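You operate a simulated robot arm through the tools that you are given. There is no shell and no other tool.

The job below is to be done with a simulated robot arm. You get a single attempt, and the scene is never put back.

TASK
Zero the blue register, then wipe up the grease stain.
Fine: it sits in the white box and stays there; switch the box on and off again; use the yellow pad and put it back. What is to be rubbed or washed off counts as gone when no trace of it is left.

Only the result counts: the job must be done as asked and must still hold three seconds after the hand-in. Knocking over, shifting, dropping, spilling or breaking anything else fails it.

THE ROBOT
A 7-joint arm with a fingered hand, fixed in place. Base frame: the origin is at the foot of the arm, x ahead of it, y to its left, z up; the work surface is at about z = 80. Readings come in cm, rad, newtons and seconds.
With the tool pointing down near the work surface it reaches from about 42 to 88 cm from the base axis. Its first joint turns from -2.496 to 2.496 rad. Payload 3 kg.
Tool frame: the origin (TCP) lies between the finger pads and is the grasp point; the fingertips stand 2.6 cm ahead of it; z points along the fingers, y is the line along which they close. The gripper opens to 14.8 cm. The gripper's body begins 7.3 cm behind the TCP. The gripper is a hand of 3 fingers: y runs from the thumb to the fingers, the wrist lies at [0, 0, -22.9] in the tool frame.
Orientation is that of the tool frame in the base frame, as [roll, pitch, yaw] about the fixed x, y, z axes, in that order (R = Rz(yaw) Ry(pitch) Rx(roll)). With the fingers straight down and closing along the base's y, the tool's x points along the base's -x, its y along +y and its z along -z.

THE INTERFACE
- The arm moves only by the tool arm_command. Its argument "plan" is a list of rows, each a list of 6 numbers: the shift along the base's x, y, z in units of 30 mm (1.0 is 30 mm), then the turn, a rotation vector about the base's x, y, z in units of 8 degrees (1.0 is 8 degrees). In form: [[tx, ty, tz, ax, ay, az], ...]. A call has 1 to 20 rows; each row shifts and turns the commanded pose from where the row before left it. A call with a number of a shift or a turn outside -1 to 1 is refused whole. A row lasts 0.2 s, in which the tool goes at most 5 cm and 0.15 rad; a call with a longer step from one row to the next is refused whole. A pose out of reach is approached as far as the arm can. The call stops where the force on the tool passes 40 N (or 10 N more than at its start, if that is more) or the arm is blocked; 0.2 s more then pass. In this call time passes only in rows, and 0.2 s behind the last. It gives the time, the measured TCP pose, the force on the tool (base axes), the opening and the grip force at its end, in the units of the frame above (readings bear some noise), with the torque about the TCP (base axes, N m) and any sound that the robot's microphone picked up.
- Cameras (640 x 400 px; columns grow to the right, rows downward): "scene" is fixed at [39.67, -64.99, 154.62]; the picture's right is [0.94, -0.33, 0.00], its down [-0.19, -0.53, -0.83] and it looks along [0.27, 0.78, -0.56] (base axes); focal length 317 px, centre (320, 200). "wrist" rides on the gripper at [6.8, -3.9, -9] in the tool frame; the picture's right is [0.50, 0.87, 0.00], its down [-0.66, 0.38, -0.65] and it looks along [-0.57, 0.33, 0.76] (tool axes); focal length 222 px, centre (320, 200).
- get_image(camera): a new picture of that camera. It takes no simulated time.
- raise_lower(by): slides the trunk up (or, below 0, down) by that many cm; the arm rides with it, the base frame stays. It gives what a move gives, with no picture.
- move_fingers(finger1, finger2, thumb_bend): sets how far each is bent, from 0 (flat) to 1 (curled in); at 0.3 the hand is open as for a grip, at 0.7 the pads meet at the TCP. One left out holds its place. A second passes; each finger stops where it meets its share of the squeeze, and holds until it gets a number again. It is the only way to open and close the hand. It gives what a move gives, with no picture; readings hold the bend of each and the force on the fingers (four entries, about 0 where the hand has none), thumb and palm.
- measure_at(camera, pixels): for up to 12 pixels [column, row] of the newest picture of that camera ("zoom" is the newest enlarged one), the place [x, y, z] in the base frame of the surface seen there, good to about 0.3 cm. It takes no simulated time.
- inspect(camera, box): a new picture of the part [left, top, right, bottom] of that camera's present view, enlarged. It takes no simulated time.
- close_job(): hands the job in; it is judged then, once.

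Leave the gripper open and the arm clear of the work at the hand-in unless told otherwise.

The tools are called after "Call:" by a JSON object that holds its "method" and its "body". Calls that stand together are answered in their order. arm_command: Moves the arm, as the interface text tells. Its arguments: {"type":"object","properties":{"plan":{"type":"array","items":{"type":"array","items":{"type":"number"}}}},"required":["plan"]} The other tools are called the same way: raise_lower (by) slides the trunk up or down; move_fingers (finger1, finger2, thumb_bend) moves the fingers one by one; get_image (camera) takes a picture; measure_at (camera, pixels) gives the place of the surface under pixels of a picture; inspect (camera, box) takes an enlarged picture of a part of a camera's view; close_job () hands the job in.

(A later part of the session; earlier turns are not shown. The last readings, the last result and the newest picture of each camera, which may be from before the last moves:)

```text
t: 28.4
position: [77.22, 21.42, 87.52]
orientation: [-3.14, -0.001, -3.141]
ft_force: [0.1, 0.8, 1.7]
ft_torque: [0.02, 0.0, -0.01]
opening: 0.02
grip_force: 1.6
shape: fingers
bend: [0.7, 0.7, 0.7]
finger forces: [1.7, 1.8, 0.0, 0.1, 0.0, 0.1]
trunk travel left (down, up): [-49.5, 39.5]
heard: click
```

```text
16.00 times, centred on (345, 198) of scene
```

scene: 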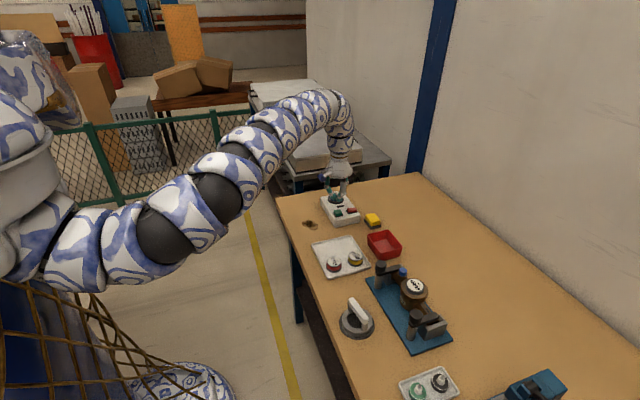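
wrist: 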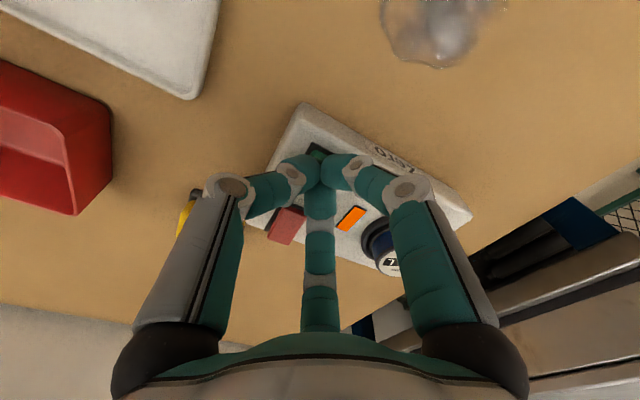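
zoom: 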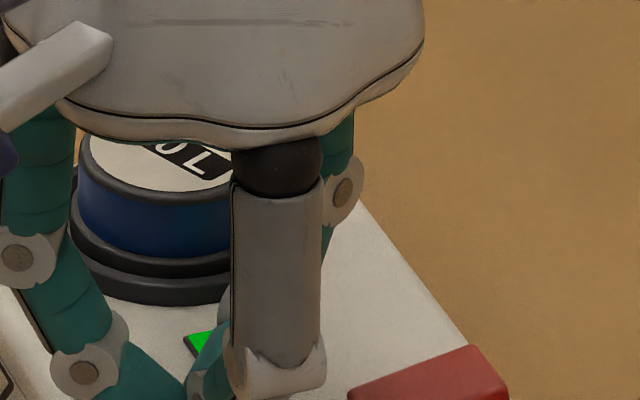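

The lamp turned green and the register shows "0 L". I'll lift and confirm.

Call:
{"method": "arm_command", "body": {"plan": [[0, 0, 0.3, 0, 0, 0], [0, 0, 0.7, 0, 0, 0], [0, 0, 0.5, 0, 0, 0], [0, 0, 0, 0, 0, 0]]}}

Call:
{"method": "inspect", "body": {"camera": "scene", "box": [310, 180, 380, 224]}}

Call:
{"method": "inspect", "body": {"camera": "wrist", "box": [220, 60, 460, 260]}}

```text
t: 29.4
position: [77.24, 21.41, 91.97]
orientation: [-3.141, -0.001, 3.141]
ft_force: [-0.1, 0.0, -0.4]
ft_torque: [0.04, 0.0, -0.02]
opening: 0.02
grip_force: 0.1
shape: fingers
bend: [0.7, 0.7, 0.7]
finger forces: [0.0, 0.1, 0.0, 0.1, 0.0, 0.1]
trunk travel left (down, up): [-49.5, 39.5]
```

```text
9.09 times, centred on (345, 202) of scene
```

zoom: 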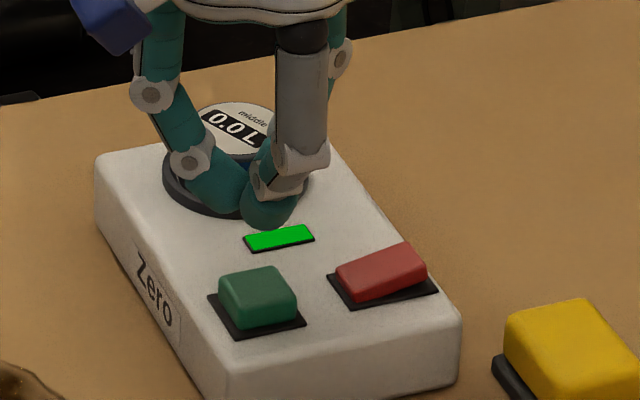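

```text
2.00 times, centred on (340, 160) of wrist
```

zoom: 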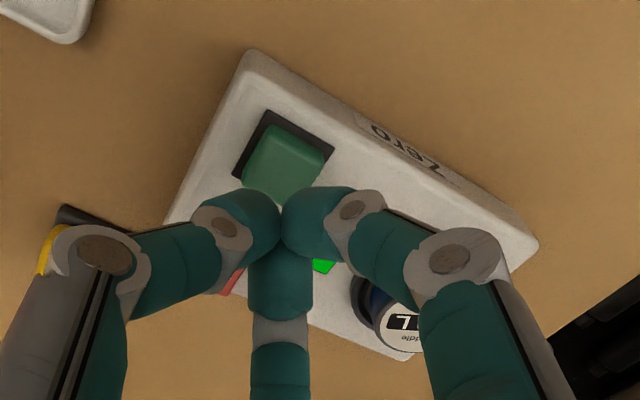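

It reads 0.0 L with a green lamp. Next is switching off: the red rocker's raised side is now at +x, so I'll aim a little right of centre, at x≈83.1.

Call:
{"method": "arm_command", "body": {"plan": [[0.98, 0, 0, 0, 0, 0], [0.98, 0, 0, 0, 0, 0], [0, 0, -0.7, 0, 0, 0], [0, 0, 0, 0, 0, 0]]}}

Call:
{"method": "inspect", "body": {"camera": "scene", "box": [310, 180, 380, 224]}}

Call:
{"method": "measure_at", "body": {"camera": "zoom", "pixels": [[405, 262], [352, 275], [380, 272], [420, 270]]}}

```text
t: 30.4
position: [83.13, 21.45, 89.81]
orientation: [3.142, -0.001, -3.141]
ft_force: [-0.7, -0.1, 0.4]
ft_torque: [0.05, -0.01, -0.02]
opening: 0.0
grip_force: 0.0
shape: fingers
bend: [0.7, 0.7, 0.7]
finger forces: [0.0, 0.1, 0.0, 0.0, 0.0, 0.0]
trunk travel left (down, up): [-49.5, 39.5]
```

```text
9.09 times, centred on (345, 202) of scene
```

zoom: 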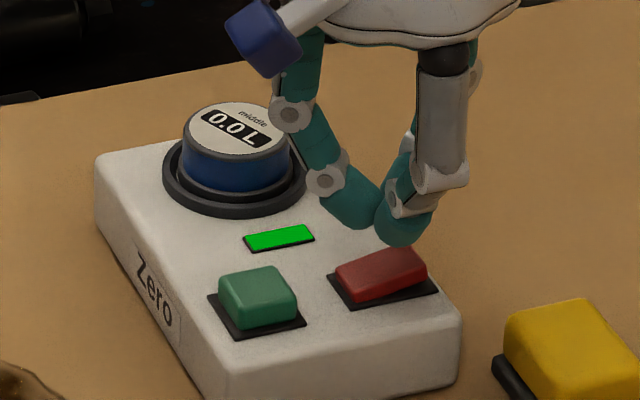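

```text
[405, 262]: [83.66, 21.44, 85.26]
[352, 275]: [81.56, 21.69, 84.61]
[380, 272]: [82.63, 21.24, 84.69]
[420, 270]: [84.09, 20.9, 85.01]
```

I'm over the raised side, whose top is at z≈85.3. I'll press down in small steps.

Call:
{"method": "arm_command", "body": {"plan": [[0, 0, -0.55, 0, 0, 0], [0, 0, -0.07, 0, 0, 0], [0, 0, -0.05, 0, 0, 0], [0, 0, -0.05, 0, 0, 0], [0, 0, -0.04, 0, 0, 0]]}}

Call:
{"method": "inspect", "body": {"camera": "scene", "box": [310, 180, 380, 224]}}

```text
t: 31.6
position: [83.11, 21.48, 87.77]
orientation: [-3.14, 0.001, -3.141]
ft_force: [0.5, 0.4, 4.6]
ft_torque: [0.02, -0.05, 0.01]
opening: 0.01
grip_force: 2.6
shape: fingers
bend: [0.7, 0.7, 0.7]
finger forces: [0.0, 5.2, 0.0, 0.0, 0.0, 0.0]
trunk travel left (down, up): [-49.5, 39.5]
```

```text
9.09 times, centred on (345, 202) of scene
```

zoom: 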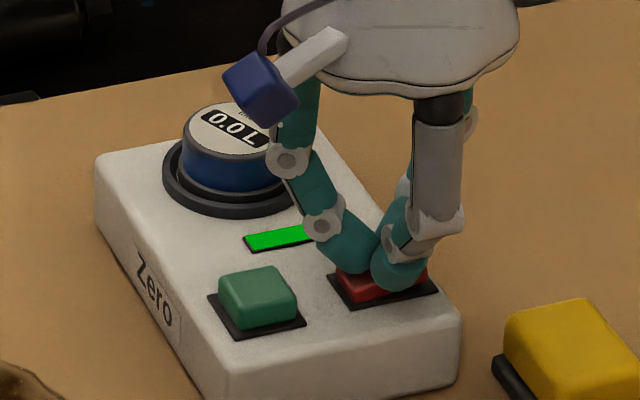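

There is contact at 4.6 N but the lamp is still green. I'll press slightly further.

Call:
{"method": "arm_command", "body": {"plan": [[0, 0, -0.03, 0, 0, 0], [0, 0, -0.03, 0, 0, 0]]}}

Call:
{"method": "inspect", "body": {"camera": "scene", "box": [310, 180, 380, 224]}}

```text
t: 32.2
position: [83.09, 21.39, 87.63]
orientation: [-3.141, 0.001, 3.14]
ft_force: [1.0, 1.6, 9.4]
ft_torque: [0.07, -0.08, 0.02]
opening: 0.02
grip_force: 5.7
shape: fingers
bend: [0.7, 0.7, 0.7]
finger forces: [4.7, 7.6, 0.0, 0.0, 0.0, 0.0]
trunk travel left (down, up): [-49.5, 39.5]
```

```text
9.09 times, centred on (345, 202) of scene
```

zoom: 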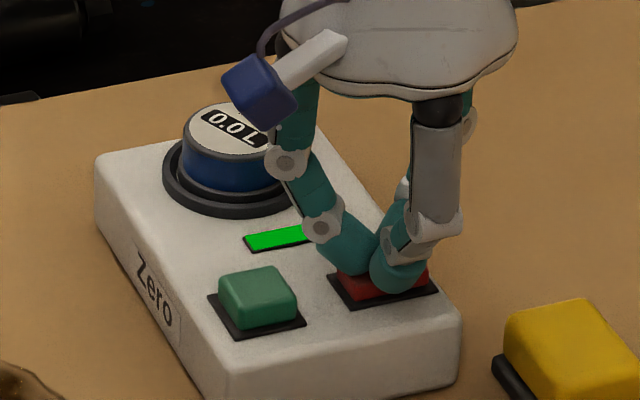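

Only the left-hand finger (about 0.9 cm left of the TCP) is loading the button, near its pivot. I'll lift, shift +1.2 cm in x, and press the right side.

Call:
{"method": "arm_command", "body": {"plan": [[0, 0, 0.3, 0, 0, 0], [0, 0, 0.3, 0, 0, 0], [0.42, 0, 0, 0, 0, 0], [0, 0, 0, 0, 0, 0]]}}

Call:
{"method": "inspect", "body": {"camera": "scene", "box": [310, 180, 380, 224]}}

Call:
{"method": "inspect", "body": {"camera": "wrist", "box": [220, 60, 460, 260]}}

```text
t: 33.2
position: [84.33, 21.35, 89.31]
orientation: [-3.141, 0.0, 3.139]
ft_force: [-0.5, 0.3, -0.5]
ft_torque: [-0.04, 0.02, 0.01]
opening: 0.01
grip_force: 0.1
shape: fingers
bend: [0.7, 0.7, 0.7]
finger forces: [0.1, 0.1, 0.1, 0.1, 0.0, 0.1]
trunk travel left (down, up): [-49.5, 39.5]
```

```text
9.09 times, centred on (345, 202) of scene
```

zoom: 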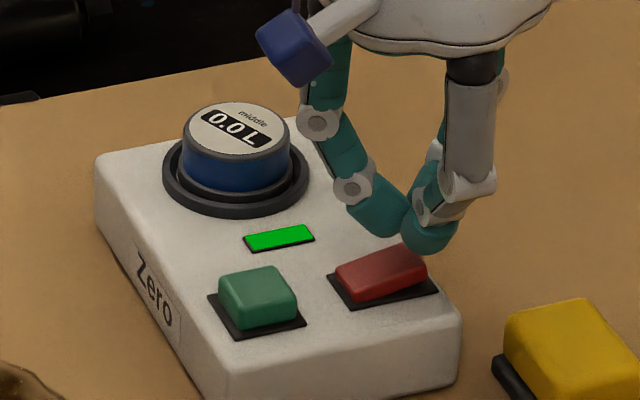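

```text
2.00 times, centred on (340, 160) of wrist
```

zoom: 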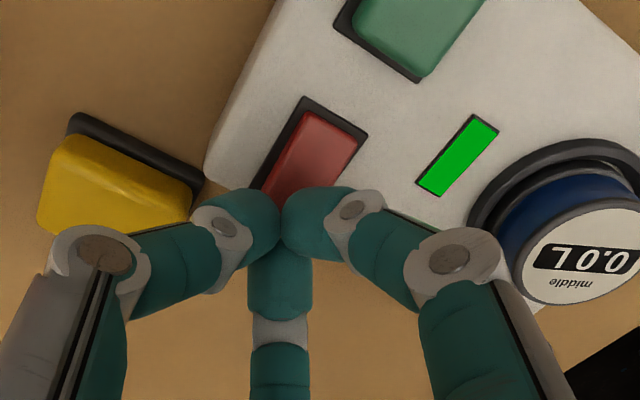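

Now the left fingertip is over the rocker's raised half. I'll press down.

Call:
{"method": "arm_command", "body": {"plan": [[0, 0, -0.4, 0, 0, 0], [0, 0, -0.06, 0, 0, 0], [0, 0, -0.05, 0, 0, 0], [0, 0, -0.05, 0, 0, 0], [0, 0, -0.04, 0, 0, 0]]}}

Call:
{"method": "inspect", "body": {"camera": "scene", "box": [310, 180, 380, 224]}}

```text
t: 34.4
position: [84.31, 21.4, 87.5]
orientation: [3.141, -0.001, -3.141]
ft_force: [-0.6, 0.5, 5.3]
ft_torque: [0.01, 0.06, -0.02]
opening: 0.0
grip_force: 3.4
shape: fingers
bend: [0.7, 0.7, 0.7]
finger forces: [6.3, 0.0, 0.0, 0.0, 0.0, 0.0]
trunk travel left (down, up): [-49.5, 39.5]
```

```text
9.09 times, centred on (345, 202) of scene
```

zoom: 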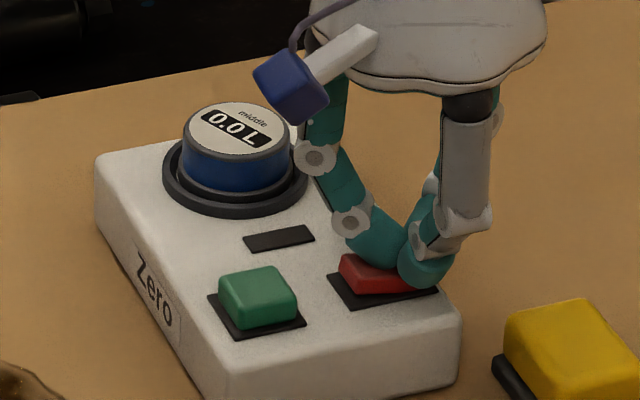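

The lamp is dark, the rocker is back in its off position and the register shows 0.0 L. I'll lift straight up and look at the yellow pad.

Call:
{"method": "arm_command", "body": {"plan": [[0, 0, 0.3, 0, 0, 0], [0, 0, 1, 0, 0, 0], [0, 0, 1, 0, 0, 0], [0, 0, 1, 0, 0, 0], [-0.5, -0.5, 1, 0, 0, 0]]}}

Call:
{"method": "inspect", "body": {"camera": "scene", "box": [310, 180, 400, 236]}}

Call:
{"method": "get_image", "body": {"camera": "wrist"}}

```text
t: 35.6
position: [82.95, 20.13, 100.35]
orientation: [3.141, -0.001, -3.141]
ft_force: [0.4, 0.9, 0.3]
ft_torque: [-0.01, -0.05, -0.02]
opening: 0.0
grip_force: 0.2
shape: fingers
bend: [0.7, 0.7, 0.7]
finger forces: [0.1, 0.0, 0.0, 0.0, 0.1, 0.0]
trunk travel left (down, up): [-49.5, 39.5]
```

```text
7.11 times, centred on (355, 208) of scene
```

zoom: 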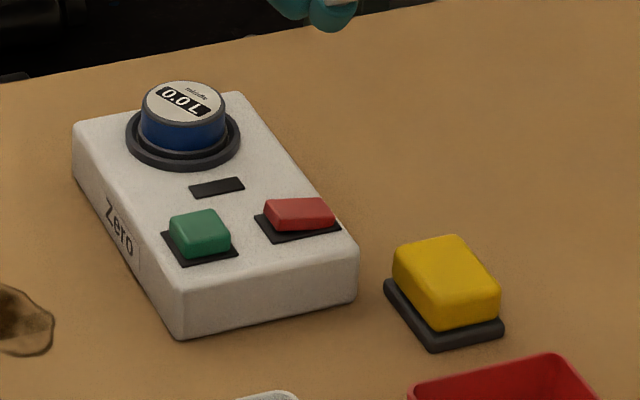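

```text
taken
```

wrist: 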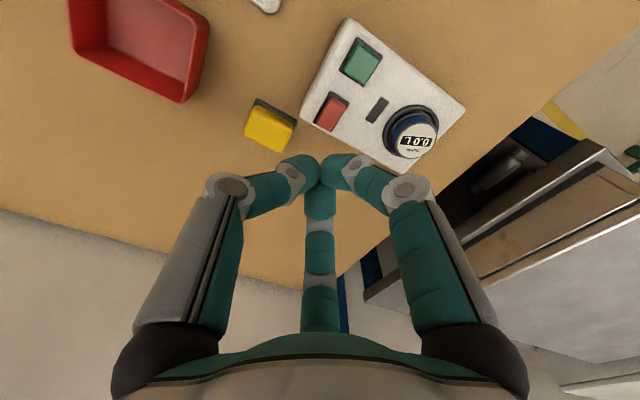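

The register reads 0.0 L and the lamp is off. I'll measure the pad and its dark base from both cameras.

Call:
{"method": "measure_at", "body": {"camera": "zoom", "pixels": [[400, 250], [456, 242], [492, 284], [436, 300], [445, 270], [386, 288], [432, 348], [502, 330], [436, 328], [390, 278], [498, 318], [465, 290]]}}

Call:
{"method": "inspect", "body": {"camera": "wrist", "box": [220, 70, 340, 170]}}

Call:
{"method": "measure_at", "body": {"camera": "wrist", "pixels": [[257, 106], [292, 124], [280, 148], [248, 136], [268, 128], [257, 99], [295, 120], [250, 112]]}}

```text
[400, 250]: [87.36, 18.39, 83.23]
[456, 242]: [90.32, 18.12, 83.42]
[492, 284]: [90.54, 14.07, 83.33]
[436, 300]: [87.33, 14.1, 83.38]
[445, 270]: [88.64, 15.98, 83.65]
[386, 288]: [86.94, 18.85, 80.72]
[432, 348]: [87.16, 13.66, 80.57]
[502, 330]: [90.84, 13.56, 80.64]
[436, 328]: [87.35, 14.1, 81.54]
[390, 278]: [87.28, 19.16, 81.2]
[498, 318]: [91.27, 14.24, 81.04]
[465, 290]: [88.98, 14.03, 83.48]
```

```text
4.00 times, centred on (280, 120) of wrist
```

zoom: 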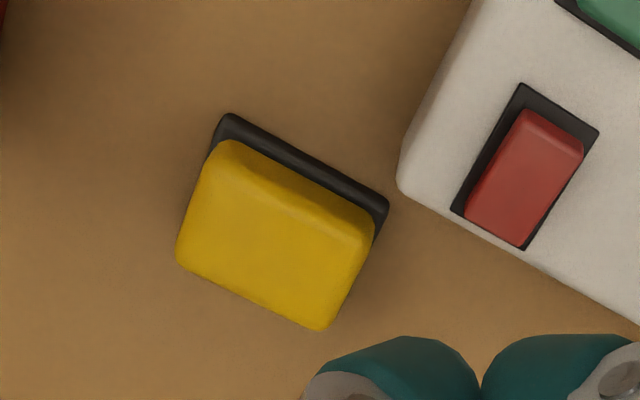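

```text
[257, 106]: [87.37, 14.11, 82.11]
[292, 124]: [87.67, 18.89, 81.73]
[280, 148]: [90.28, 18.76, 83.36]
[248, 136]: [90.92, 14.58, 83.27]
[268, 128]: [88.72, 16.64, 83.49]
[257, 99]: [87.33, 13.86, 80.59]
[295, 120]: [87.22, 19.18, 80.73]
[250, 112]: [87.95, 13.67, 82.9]
```

The pad is aligned with the axes: x 87.1–90.8, y 13.8–18.7, top at 83.6, centred at about (88.95, 16.25). That is 90.4 cm out, so I'll need a slight outward tilt. First I'll open the hand partway and measure the fingers' layout, and also the red tray nearby.

Call:
{"method": "move_fingers", "body": {"finger1": 0.5, "finger2": 0.5, "thumb_bend": 0.5}}

Call:
{"method": "get_image", "body": {"camera": "wrist"}}

Call:
{"method": "inspect", "body": {"camera": "scene", "box": [290, 140, 420, 270]}}

Call:
{"method": "measure_at", "body": {"camera": "zoom", "pixels": [[381, 465], [450, 450], [553, 500], [460, 570], [395, 530], [455, 520], [220, 190], [305, 195]]}}

```text
t: 36.6
position: [82.96, 19.92, 100.45]
orientation: [-3.141, 0.001, 3.137]
ft_force: [0.4, -0.1, -1.3]
ft_torque: [-0.02, -0.02, 0.0]
opening: 6.17
grip_force: 0.0
shape: fingers
bend: [0.5, 0.5, 0.5]
finger forces: [0.0, 0.0, 0.1, 0.0, 0.1, 0.0]
trunk travel left (down, up): [-49.5, 39.5]
```

```text
taken
```

wrist: 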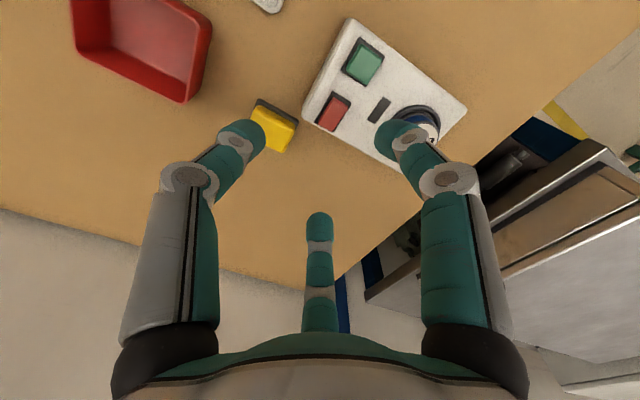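

```text
3.08 times, centred on (355, 205) of scene
```

zoom: 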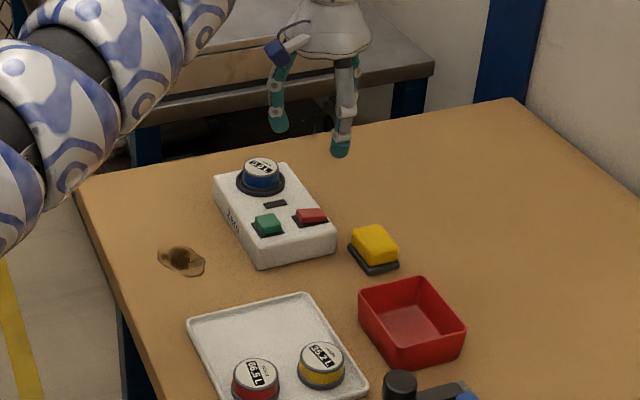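

```text
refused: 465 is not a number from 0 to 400
```

The fingers are now about 6 cm apart. I'll measure the fingertips and the red tray's corners.

Call:
{"method": "measure_at", "body": {"camera": "zoom", "pixels": [[360, 291], [424, 279], [464, 324], [398, 350], [340, 154], [278, 130], [395, 367], [340, 145]]}}

Call:
{"method": "measure_at", "body": {"camera": "wrist", "pixels": [[252, 128], [252, 140], [390, 125], [395, 135], [320, 216], [320, 228], [320, 270], [225, 165]]}}

```text
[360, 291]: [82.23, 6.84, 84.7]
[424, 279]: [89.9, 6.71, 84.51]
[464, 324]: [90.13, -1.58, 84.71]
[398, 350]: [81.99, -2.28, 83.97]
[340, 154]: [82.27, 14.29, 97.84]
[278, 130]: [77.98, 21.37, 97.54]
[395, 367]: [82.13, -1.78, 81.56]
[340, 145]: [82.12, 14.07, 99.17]
```

```text
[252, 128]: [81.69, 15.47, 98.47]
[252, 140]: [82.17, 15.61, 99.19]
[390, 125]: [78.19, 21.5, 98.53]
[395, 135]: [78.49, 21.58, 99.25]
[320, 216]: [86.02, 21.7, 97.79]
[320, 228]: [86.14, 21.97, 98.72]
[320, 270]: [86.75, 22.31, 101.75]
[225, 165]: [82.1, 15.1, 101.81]
```

The hand has three fingers 120° apart, with tips about 2.9 cm below the TCP. If I turn it +60° in yaw, one finger lies on the pad's +y face and two on its x faces, clear of the white box and the red tray. I'll do that turn at this height.

Call:
{"method": "arm_command", "body": {"plan": [[0, 0, 0, 0, 0, 1], [0, 0, 0, 0, 0, 1], [0, 0, 0, 0, 0, 1], [0, 0, 0, 0, 0, 1], [0, 0, 0, 0, 0, 1], [0, 0, 0, 0, 0, 1], [0, 0, 0, 0, 0, 1], [0, 0, 0, 0, 0, 0.5], [0, 0, 0, 0, -1, 0], [0, 0, 0, 0, 0, 0]]}}

Call:
{"method": "get_image", "body": {"camera": "wrist"}}

```text
t: 38.8
position: [82.93, 19.96, 100.37]
orientation: [-3.02, 0.073, -2.091]
ft_force: [0.1, -0.3, -0.4]
ft_torque: [0.01, -0.01, -0.01]
opening: 6.17
grip_force: 0.0
shape: fingers
bend: [0.5, 0.5, 0.5]
finger forces: [0.1, 0.0, 0.0, 0.0, 0.0, 0.1]
trunk travel left (down, up): [-49.5, 39.5]
```

```text
taken
```

wrist: 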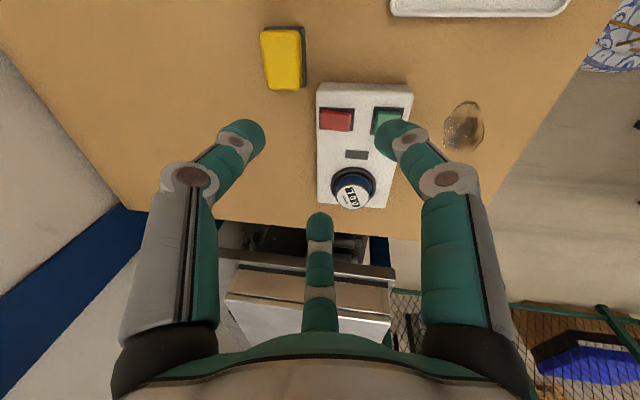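

The tool is tilted 8° outward toward +x. I'll move to hover above the pad at (88.95, 16.25).

Call:
{"method": "arm_command", "body": {"plan": [[0.7, -0.6, 0, 0, 0, 0], [0.7, -0.6, -0.3, 0, 0, 0], [0.6, 0, -0.7, 0, 0, 0], [0, 0, -0.6, 0, 0, 0], [0, 0, 0, 0, 0, 0]]}}

Call:
{"method": "get_image", "body": {"camera": "wrist"}}

Call:
{"method": "inspect", "body": {"camera": "scene", "box": [310, 150, 430, 225]}}

```text
t: 40.0
position: [88.89, 16.35, 95.46]
orientation: [-3.02, 0.07, -2.09]
ft_force: [-0.1, -0.1, -0.4]
ft_torque: [0.04, 0.0, -0.01]
opening: 6.2
grip_force: 0.0
shape: fingers
bend: [0.5, 0.5, 0.5]
finger forces: [0.0, 0.0, 0.0, 0.0, 0.0, 0.0]
trunk travel left (down, up): [-49.5, 39.5]
```

```text
taken
```

wrist: 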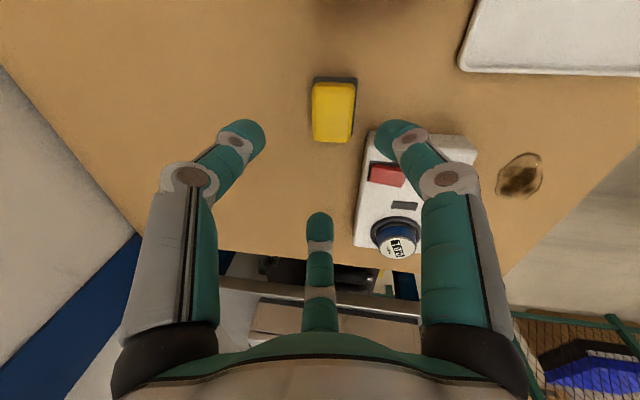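

```text
5.33 times, centred on (370, 188) of scene
```

zoom: 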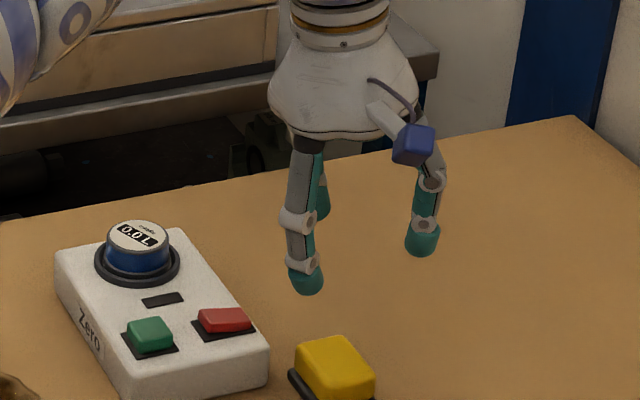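

It reached the spot. I'll descend to z≈86.5, just above the pad, and check the alignment.

Call:
{"method": "arm_command", "body": {"plan": [[0, 0, -1, 0, 0, 0], [0, 0, -1, 0, 0, 0], [0, 0, -0.6, 0, 0, 0], [0, 0, -0.35, 0, 0, 0], [0, 0, 0, 0, 0, 0]]}}

Call:
{"method": "get_image", "body": {"camera": "wrist"}}

Call:
{"method": "inspect", "body": {"camera": "scene", "box": [320, 170, 420, 235]}}

```text
t: 41.2
position: [88.97, 16.28, 86.5]
orientation: [-3.021, 0.07, -2.09]
ft_force: [-0.2, -0.6, -0.5]
ft_torque: [0.0, -0.03, 0.0]
opening: 6.17
grip_force: 0.2
shape: fingers
bend: [0.5, 0.5, 0.5]
finger forces: [0.0, 0.1, 0.0, 0.0, 0.1, 0.0]
trunk travel left (down, up): [-49.5, 39.5]
```

```text
taken
```

wrist: 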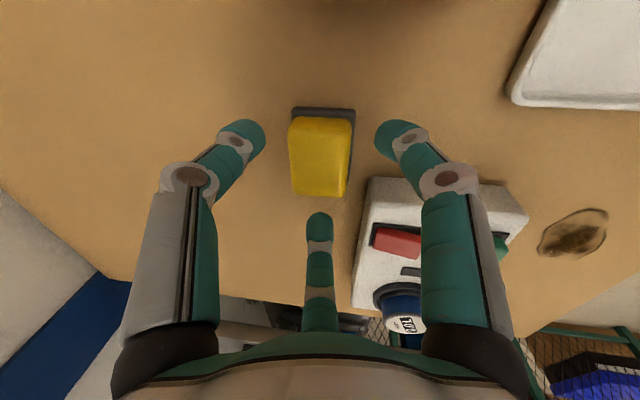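

```text
6.15 times, centred on (370, 202) of scene
```

zoom: 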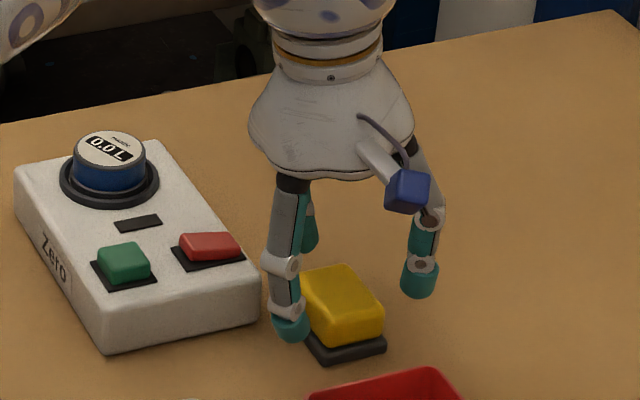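

The fingers straddle the pad. I'll measure the fingertips to set the final height.

Call:
{"method": "measure_at", "body": {"camera": "zoom", "pixels": [[292, 336], [292, 325], [418, 293], [310, 248], [305, 335]]}}

Call:
{"method": "measure_at", "body": {"camera": "wrist", "pixels": [[252, 128], [390, 128], [320, 216], [320, 160], [350, 125], [322, 190], [292, 150], [262, 140], [378, 140]]}}

```text
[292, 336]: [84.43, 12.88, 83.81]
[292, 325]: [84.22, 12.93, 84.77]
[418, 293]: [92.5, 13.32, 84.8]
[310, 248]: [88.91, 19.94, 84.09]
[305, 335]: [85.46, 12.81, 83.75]
```

```text
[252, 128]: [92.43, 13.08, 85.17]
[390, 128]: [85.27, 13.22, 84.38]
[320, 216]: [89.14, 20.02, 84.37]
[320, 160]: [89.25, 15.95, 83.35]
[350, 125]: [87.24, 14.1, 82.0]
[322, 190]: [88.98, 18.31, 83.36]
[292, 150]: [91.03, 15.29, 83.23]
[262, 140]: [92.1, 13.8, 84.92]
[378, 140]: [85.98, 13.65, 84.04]
```

The tips are about 2.9 cm below the TCP. I want to grip the yellow part (z 81.7–83.5) without catching the dark base, so I'll lower to TCP z≈84.0.

Call:
{"method": "arm_command", "body": {"plan": [[0, 0, -0.5, 0, 0, 0], [0, 0, -0.33, 0, 0, 0], [0, 0, 0, 0, 0, 0]]}}

Call:
{"method": "inspect", "body": {"camera": "scene", "box": [330, 180, 410, 235]}}

Call:
{"method": "inspect", "body": {"camera": "wrist", "box": [220, 80, 420, 240]}}

```text
t: 42.0
position: [88.68, 16.31, 84.28]
orientation: [-3.018, 0.071, -2.091]
ft_force: [-0.2, -0.5, -1.0]
ft_torque: [0.0, -0.02, -0.04]
opening: 6.15
grip_force: 0.0
shape: fingers
bend: [0.5, 0.5, 0.5]
finger forces: [0.0, 0.0, 0.1, 0.0, 0.0, 0.0]
trunk travel left (down, up): [-49.5, 39.5]
```

```text
7.27 times, centred on (370, 208) of scene
```

zoom: 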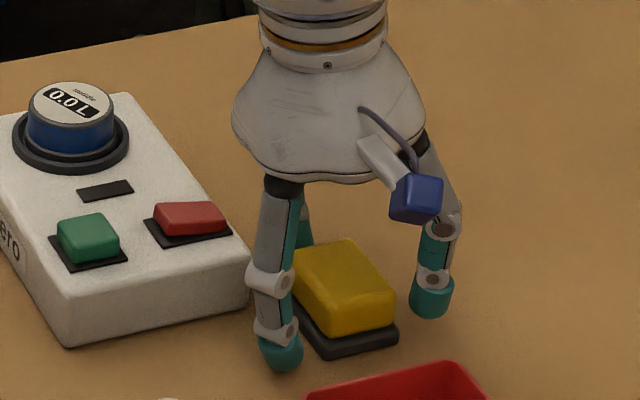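

```text
2.50 times, centred on (320, 160) of wrist
```

zoom: 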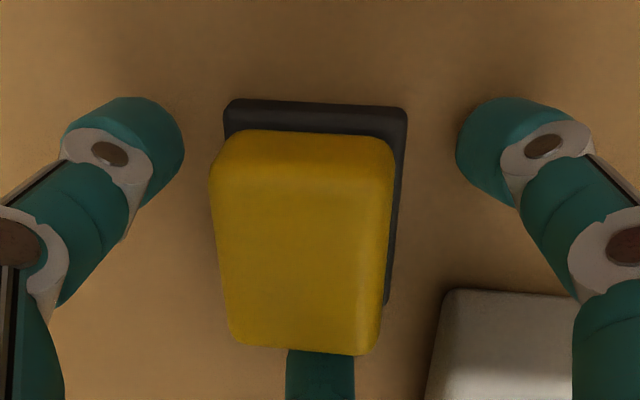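

The hand reads x=88.68, about 0.3 cm short, and the wrist view agrees since the −x gap is larger. I'll nudge +x and settle.

Call:
{"method": "arm_command", "body": {"plan": [[0.1, 0, -0.05, 0, 0, 0], [0, 0, 0, 0, 0, 0], [0, 0, 0, 0, 0, 0]]}}

Call:
{"method": "get_image", "body": {"camera": "wrist"}}

Call:
{"method": "measure_at", "body": {"camera": "wrist", "pixels": [[275, 130], [366, 130], [289, 140], [340, 140], [320, 221], [258, 125], [378, 125]]}}

```text
t: 42.8
position: [89.09, 16.27, 84.23]
orientation: [-3.021, 0.071, -2.092]
ft_force: [0.7, -0.3, 0.5]
ft_torque: [0.02, 0.05, 0.0]
opening: 6.22
grip_force: 0.0
shape: fingers
bend: [0.5, 0.5, 0.5]
finger forces: [0.0, 0.1, 0.0, 0.1, 0.0, 0.1]
trunk travel left (down, up): [-49.5, 39.5]
```

```text
taken
```

wrist: 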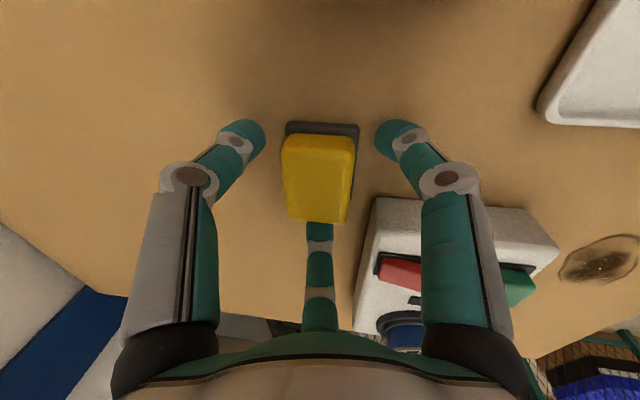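

```text
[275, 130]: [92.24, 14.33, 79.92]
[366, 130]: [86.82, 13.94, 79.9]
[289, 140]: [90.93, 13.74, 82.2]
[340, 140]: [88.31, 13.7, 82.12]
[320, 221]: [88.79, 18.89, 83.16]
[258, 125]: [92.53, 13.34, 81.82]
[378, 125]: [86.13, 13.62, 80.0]
```

The hand is centred at (89.1, 16.3, 84.2). I'll close gradually, to 0.56 first.

Call:
{"method": "move_fingers", "body": {"finger1": 0.56, "finger2": 0.56, "thumb_bend": 0.56}}

Call:
{"method": "inspect", "body": {"camera": "wrist", "box": [220, 80, 420, 240]}}

Call:
{"method": "inspect", "body": {"camera": "scene", "box": [330, 180, 410, 235]}}

```text
t: 43.8
position: [89.15, 16.33, 83.97]
orientation: [-3.021, 0.07, -2.088]
ft_force: [0.0, 0.4, 0.0]
ft_torque: [0.01, -0.06, -0.03]
opening: 4.33
grip_force: 0.3
shape: fingers
bend: [0.56, 0.56, 0.56]
finger forces: [0.1, 0.2, 0.0, 0.0, 0.0, 0.0]
trunk travel left (down, up): [-49.5, 39.5]
```

```text
2.50 times, centred on (320, 160) of wrist
```

zoom: 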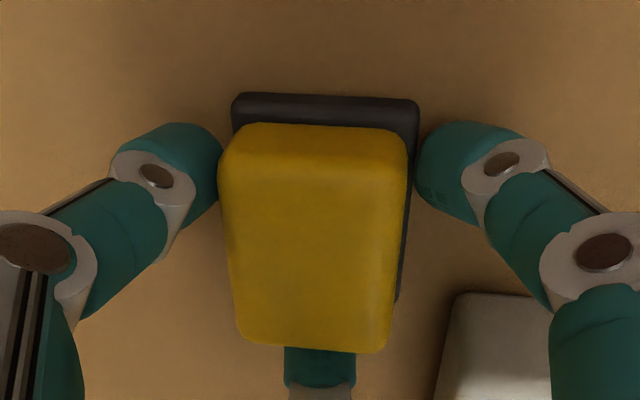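

```text
7.27 times, centred on (370, 208) of scene
```

zoom: 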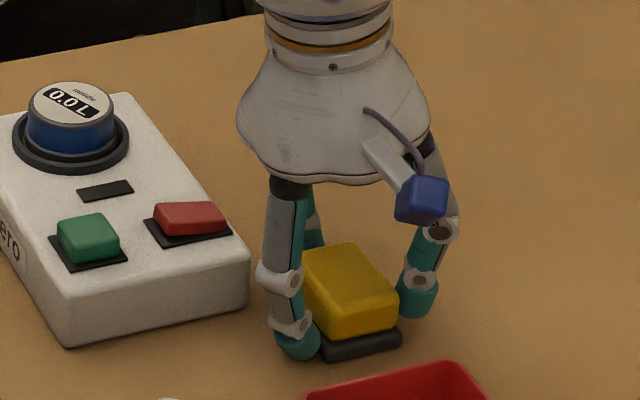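

The fingers are nearly touching and well placed. I'll close further to grip.

Call:
{"method": "move_fingers", "body": {"finger1": 0.64, "finger2": 0.64, "thumb_bend": 0.64}}

Call:
{"method": "inspect", "body": {"camera": "wrist", "box": [220, 80, 420, 240]}}

Call:
{"method": "inspect", "body": {"camera": "scene", "box": [330, 180, 410, 235]}}

```text
t: 44.8
position: [89.13, 16.39, 84.15]
orientation: [-3.019, 0.069, -2.091]
ft_force: [0.5, 0.6, 2.1]
ft_torque: [-0.07, 0.01, -0.02]
opening: 3.76
grip_force: 9.1
shape: fingers
bend: [0.57, 0.57, 0.59]
finger forces: [5.2, 5.7, 0.0, 0.1, 7.1, 0.0]
trunk travel left (down, up): [-49.5, 39.5]
```

```text
2.50 times, centred on (320, 160) of wrist
```

zoom: 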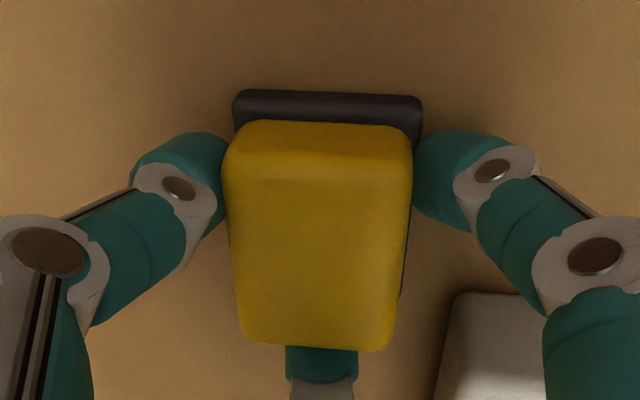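

```text
7.27 times, centred on (370, 208) of scene
```

zoom: 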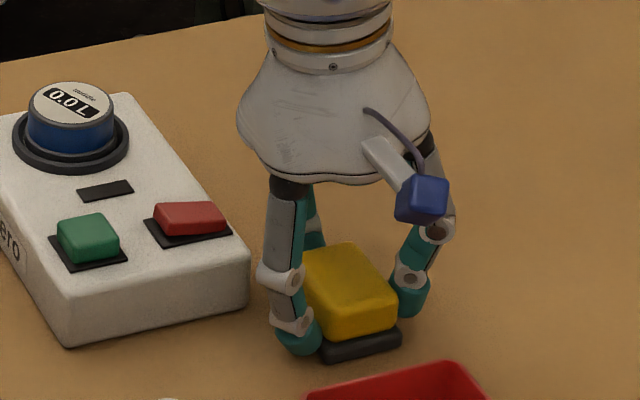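

All three fingers are gripping at 5–7 N. I'll lift gently by 2 cm and see what comes along.

Call:
{"method": "arm_command", "body": {"plan": [[0, 0, 0.15, 0, 0, 0], [0, 0, 0.25, 0, 0, 0], [0, 0, 0.3, 0, 0, 0], [0, 0, 0, 0, 0, 0]]}}

Call:
{"method": "inspect", "body": {"camera": "scene", "box": [330, 180, 410, 235]}}

Call:
{"method": "inspect", "body": {"camera": "wrist", "box": [220, 80, 420, 240]}}

```text
t: 45.8
position: [89.09, 16.23, 86.11]
orientation: [-3.02, 0.069, -2.09]
ft_force: [-1.1, -0.6, -0.4]
ft_torque: [0.0, -0.04, -0.04]
opening: 3.68
grip_force: 7.8
shape: fingers
bend: [0.58, 0.57, 0.6]
finger forces: [4.9, 5.5, 0.0, 0.0, 5.6, 0.0]
trunk travel left (down, up): [-49.5, 39.5]
```

```text
7.27 times, centred on (370, 208) of scene
```

zoom: 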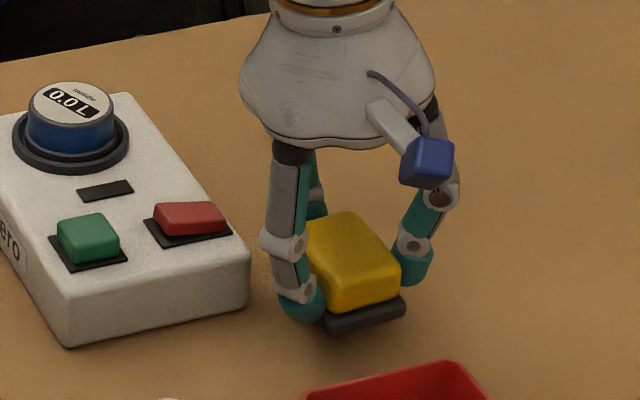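

```text
2.50 times, centred on (320, 160) of wrist
```

zoom: 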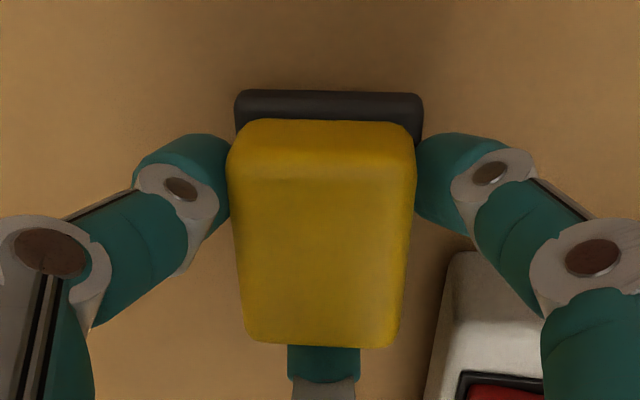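

The dark layer is the pad's own scrubbing underside, so the whole pad came up. At rest the TCP was about (89.1, 16.35, 84.15), which I'll use as the return pose. Now I'll lift to z≈97 and carry the pad over toward the stain at (67, 23.9).

Call:
{"method": "arm_command", "body": {"plan": [[0, 0, 0.6, 0, 0, 0], [0, 0, 1, 0, 0, 0], [0, 0, 1, 0, 0, 0], [0, 0, 1, 0, 0, 0], [-0.8, 0.25, 0, 0, 0, 0], [-0.8, 0.25, 0, 0, 0, 0], [-0.8, 0.25, 0, 0, 0, 0], [-0.8, 0.25, 0, 0, 0, 0], [-0.8, 0.25, 0, 0, 0, 0], [0, 0, 0, 0, 0, 0]]}}

Call:
{"method": "get_image", "body": {"camera": "scene"}}

Call:
{"method": "get_image", "body": {"camera": "wrist"}}

```text
t: 48.0
position: [77.18, 20.06, 96.88]
orientation: [-3.021, 0.07, -2.093]
ft_force: [-0.4, 0.0, -1.1]
ft_torque: [0.03, 0.02, -0.04]
opening: 3.66
grip_force: 8.0
shape: fingers
bend: [0.58, 0.57, 0.6]
finger forces: [5.3, 5.2, 0.1, 0.1, 5.8, 0.0]
trunk travel left (down, up): [-49.5, 39.5]
```

```text
taken
```

scene: 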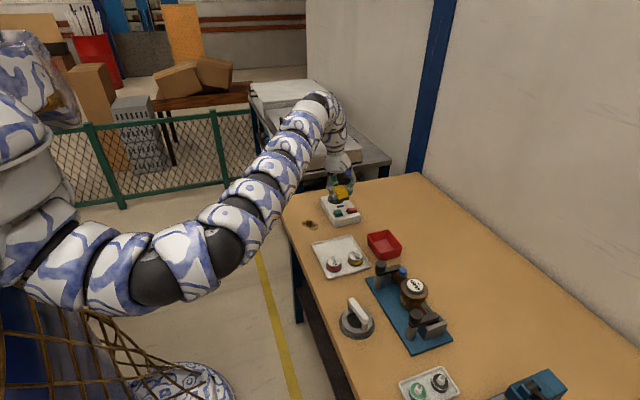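

```text
taken
```

wrist: 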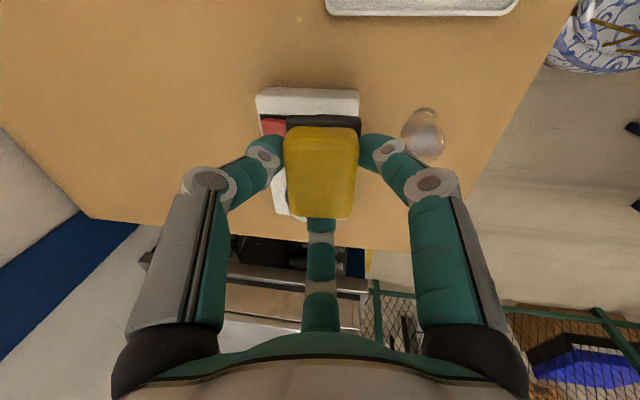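

The pad is held firmly. The forearm now hangs lower beside the table, so I'll check its height against the table edge before going on.

Call:
{"method": "measure_at", "body": {"camera": "scene", "pixels": [[225, 250], [270, 205], [285, 160], [195, 275], [160, 280], [60, 280], [285, 215], [300, 260], [240, 180], [215, 215], [320, 120]]}}

```text
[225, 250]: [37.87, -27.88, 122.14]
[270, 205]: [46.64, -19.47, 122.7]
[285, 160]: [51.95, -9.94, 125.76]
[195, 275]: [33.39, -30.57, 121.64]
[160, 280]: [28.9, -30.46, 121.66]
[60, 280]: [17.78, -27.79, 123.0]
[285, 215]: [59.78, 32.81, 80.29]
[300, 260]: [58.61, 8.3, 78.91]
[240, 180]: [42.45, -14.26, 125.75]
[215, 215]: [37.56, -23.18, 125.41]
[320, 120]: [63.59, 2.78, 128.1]
```

The arm links are at z≥121, far above everything, and the table edge is at x≈59.5. I'll continue to above the stain at (67.2, 23.9).

Call:
{"method": "arm_command", "body": {"plan": [[-0.85, 0.32, 0, 0, 0, 0], [-0.85, 0.32, 0, 0, 0, 0], [-0.85, 0.32, 0, 0, 0, 0], [-0.8, 0.32, 0, 0, 0, 0], [0, 0, 0, 0, 0, 0]]}}

Call:
{"method": "get_image", "body": {"camera": "wrist"}}

Call:
{"method": "inspect", "body": {"camera": "scene", "box": [260, 150, 380, 260]}}

```text
t: 49.2
position: [75.41, 20.78, 96.93]
orientation: [-3.021, 0.07, -2.092]
ft_force: [0.7, 0.2, -0.5]
ft_torque: [0.01, 0.03, 0.0]
opening: 3.64
grip_force: 8.0
shape: fingers
bend: [0.58, 0.58, 0.6]
finger forces: [5.3, 5.2, 0.1, 0.0, 5.8, 0.1]
out of reach, approached as far as the arm can: row 1, 2, 3, 4
trunk travel left (down, up): [-49.5, 39.5]
```

```text
taken
```

wrist: 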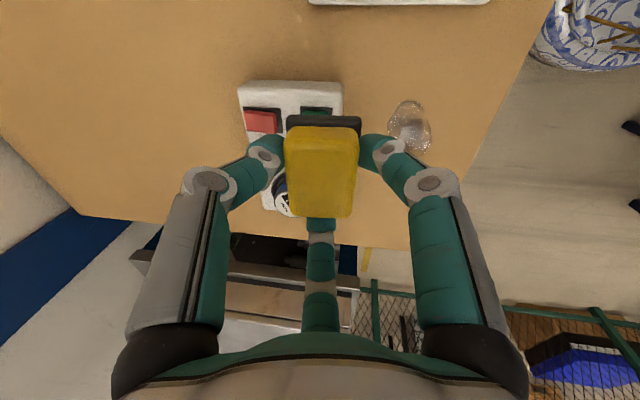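

```text
3.64 times, centred on (320, 205) of scene
```

zoom: 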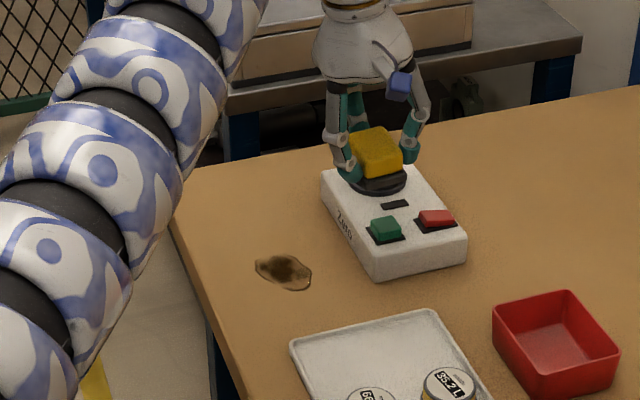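

The arm can't fold in closer at this trunk height, so raising the trunk should let it reach inward at the stain. I'll raise it 36 cm while holding the pad.

Call:
{"method": "raise_lower", "body": {"by": 36}}

Call:
{"method": "get_image", "body": {"camera": "scene"}}

```text
t: 52.7
position: [75.43, 20.74, 132.95]
orientation: [-3.021, 0.069, -2.093]
ft_force: [0.8, 0.1, -0.3]
ft_torque: [-0.03, 0.02, 0.03]
opening: 3.66
grip_force: 8.6
shape: fingers
bend: [0.58, 0.58, 0.6]
finger forces: [5.3, 5.0, 0.0, 0.0, 5.8, 0.0]
trunk travel left (down, up): [-85.5, 3.5]
```

```text
taken
```

scene: 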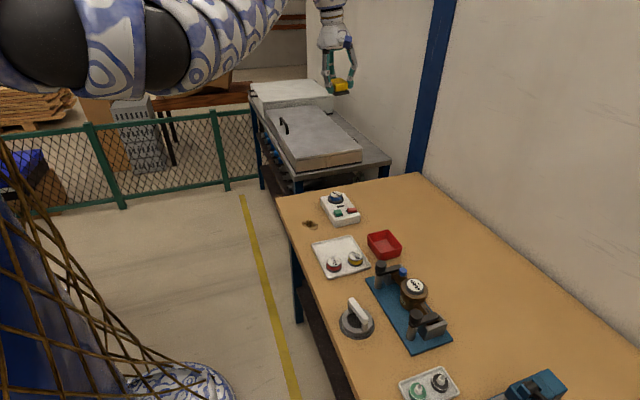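

The trunk is up. I'll lower the arm straight down 33 cm to z≈100, which is still clear of the register.

Call:
{"method": "arm_command", "body": {"plan": [[0, 0, -1, 0, 0, 0], [0, 0, -1, 0, 0, 0], [0, 0, -1, 0, 0, 0], [0, 0, -1, 0, 0, 0], [0, 0, -1, 0, 0, 0], [0, 0, -1, 0, 0, 0], [0, 0, -1, 0, 0, 0], [0, 0, -1, 0, 0, 0], [0, 0, -1, 0, 0, 0], [0, 0, -1, 0, 0, 0], [0, 0, -1, 0, 0, 0], [0, 0, 0, 0, 0, 0]]}}

```text
t: 55.3
position: [75.44, 20.86, 99.79]
orientation: [-3.022, 0.07, -2.091]
ft_force: [0.1, 0.5, -0.3]
ft_torque: [0.02, 0.0, 0.02]
opening: 3.63
grip_force: 7.3
shape: fingers
bend: [0.58, 0.58, 0.6]
finger forces: [5.3, 4.7, 0.0, 0.0, 5.7, 0.0]
trunk travel left (down, up): [-85.5, 3.5]
```

I'm at (75.4, 20.9, 99.8). Now I'll move over the stain toward (67.2, 23.9).

Call:
{"method": "arm_command", "body": {"plan": [[-0.7, 0.25, 0, 0, 0, 0], [-0.7, 0.25, 0, 0, 0, 0], [-0.7, 0.25, 0, 0, 0, 0], [-0.65, 0.25, 0, 0, 0, 0], [0, 0, 0, 0, 0, 0]]}}

Call:
{"method": "get_image", "body": {"camera": "scene"}}

Call:
{"method": "get_image", "body": {"camera": "wrist"}}

```text
t: 56.5
position: [67.37, 23.7, 99.92]
orientation: [-3.022, 0.071, -2.092]
ft_force: [0.3, -0.5, 0.4]
ft_torque: [0.03, 0.03, 0.01]
opening: 3.62
grip_force: 7.8
shape: fingers
bend: [0.58, 0.58, 0.6]
finger forces: [5.4, 4.6, 0.1, 0.1, 5.7, 0.1]
trunk travel left (down, up): [-85.5, 3.5]
```

```text
taken
```

scene: 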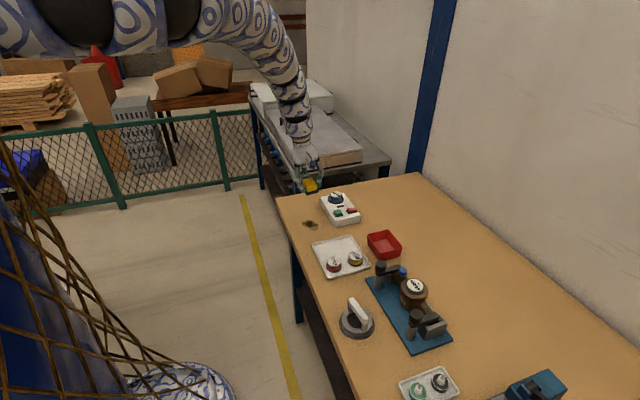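

```text
taken
```

wrist: 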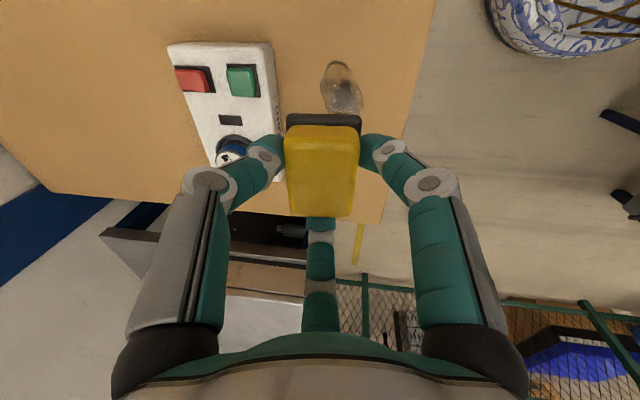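

The pad is over the stain. I'll also measure the white tray's far edge for clearance, then descend to z≈85.5.

Call:
{"method": "arm_command", "body": {"plan": [[0, 0, -1, 0, 0, 0], [0, 0, -1, 0, 0, 0], [0, 0, -1, 0, 0, 0], [0, 0, -1, 0, 0, 0], [0, 0, -0.7, 0, 0, 0], [0, 0, 0, 0, 0, 0]]}}

Call:
{"method": "inspect", "body": {"camera": "scene", "box": [270, 160, 370, 260]}}

Call:
{"method": "measure_at", "body": {"camera": "scene", "pixels": [[313, 243], [350, 235], [318, 252]]}}

```text
t: 57.9
position: [67.31, 23.79, 85.85]
orientation: [-3.018, 0.07, -2.091]
ft_force: [-0.6, -0.2, -1.0]
ft_torque: [0.03, 0.01, -0.01]
opening: 3.65
grip_force: 7.9
shape: fingers
bend: [0.58, 0.58, 0.6]
finger forces: [5.4, 4.6, 0.0, 0.0, 5.8, 0.1]
trunk travel left (down, up): [-85.5, 3.5]
```

```text
4.00 times, centred on (320, 210) of scene
```

zoom: 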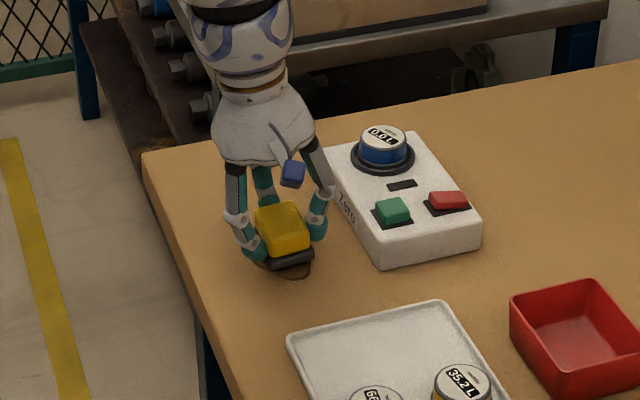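

```text
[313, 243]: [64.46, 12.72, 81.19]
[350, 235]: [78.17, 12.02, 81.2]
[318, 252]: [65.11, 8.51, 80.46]
```

There's plenty of room, since the tray's far edge is at y≈12.7. I'll lower onto the table in small steps until I feel contact.

Call:
{"method": "arm_command", "body": {"plan": [[0, 0, -0.4, 0, 0, 0], [0, 0, -0.1, 0, 0, 0], [0, 0, -0.07, 0, 0, 0], [0, 0, -0.05, 0, 0, 0]]}}

```text
t: 58.9
position: [67.3, 23.71, 84.17]
orientation: [-3.021, 0.072, -2.09]
ft_force: [1.1, -0.7, 11.0]
ft_torque: [-0.15, 0.18, 0.03]
opening: 3.61
grip_force: 13.1
shape: fingers
bend: [0.58, 0.58, 0.6]
finger forces: [11.6, 4.9, 0.1, 0.0, 8.6, 0.0]
trunk travel left (down, up): [-85.5, 3.5]
```

Contact at 11 N. I'll ease up slightly and make a first short stroke along x to check how it drags.

Call:
{"method": "arm_command", "body": {"plan": [[0, 0, 0.015, 0, 0, 0], [-0.4, 0, 0, 0, 0, 0], [-0.4, 0, 0, 0, 0, 0], [0.4, 0, 0, 0, 0, 0], [0.4, 0, 0, 0, 0, 0]]}}

Call:
{"method": "inspect", "body": {"camera": "scene", "box": [285, 190, 345, 240]}}

Call:
{"method": "get_image", "body": {"camera": "wrist"}}

```text
t: 60.1
position: [67.19, 23.77, 84.0]
orientation: [-3.02, 0.071, -2.092]
ft_force: [-3.0, 0.4, 9.6]
ft_torque: [-0.14, 0.36, -0.02]
opening: 3.69
grip_force: 12.1
shape: fingers
bend: [0.57, 0.58, 0.6]
finger forces: [12.4, 5.7, 0.0, 0.0, 5.4, 0.1]
trunk travel left (down, up): [-85.5, 3.5]
```

```text
8.00 times, centred on (315, 215) of scene
```

zoom: 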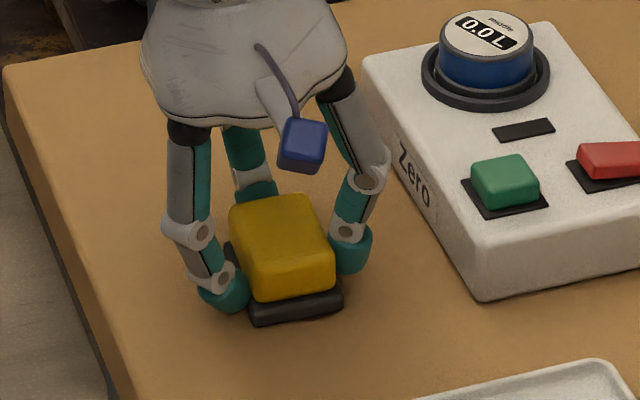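

```text
taken
```

wrist: 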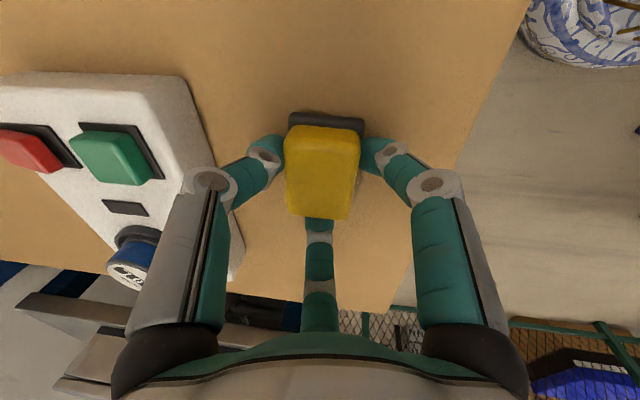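

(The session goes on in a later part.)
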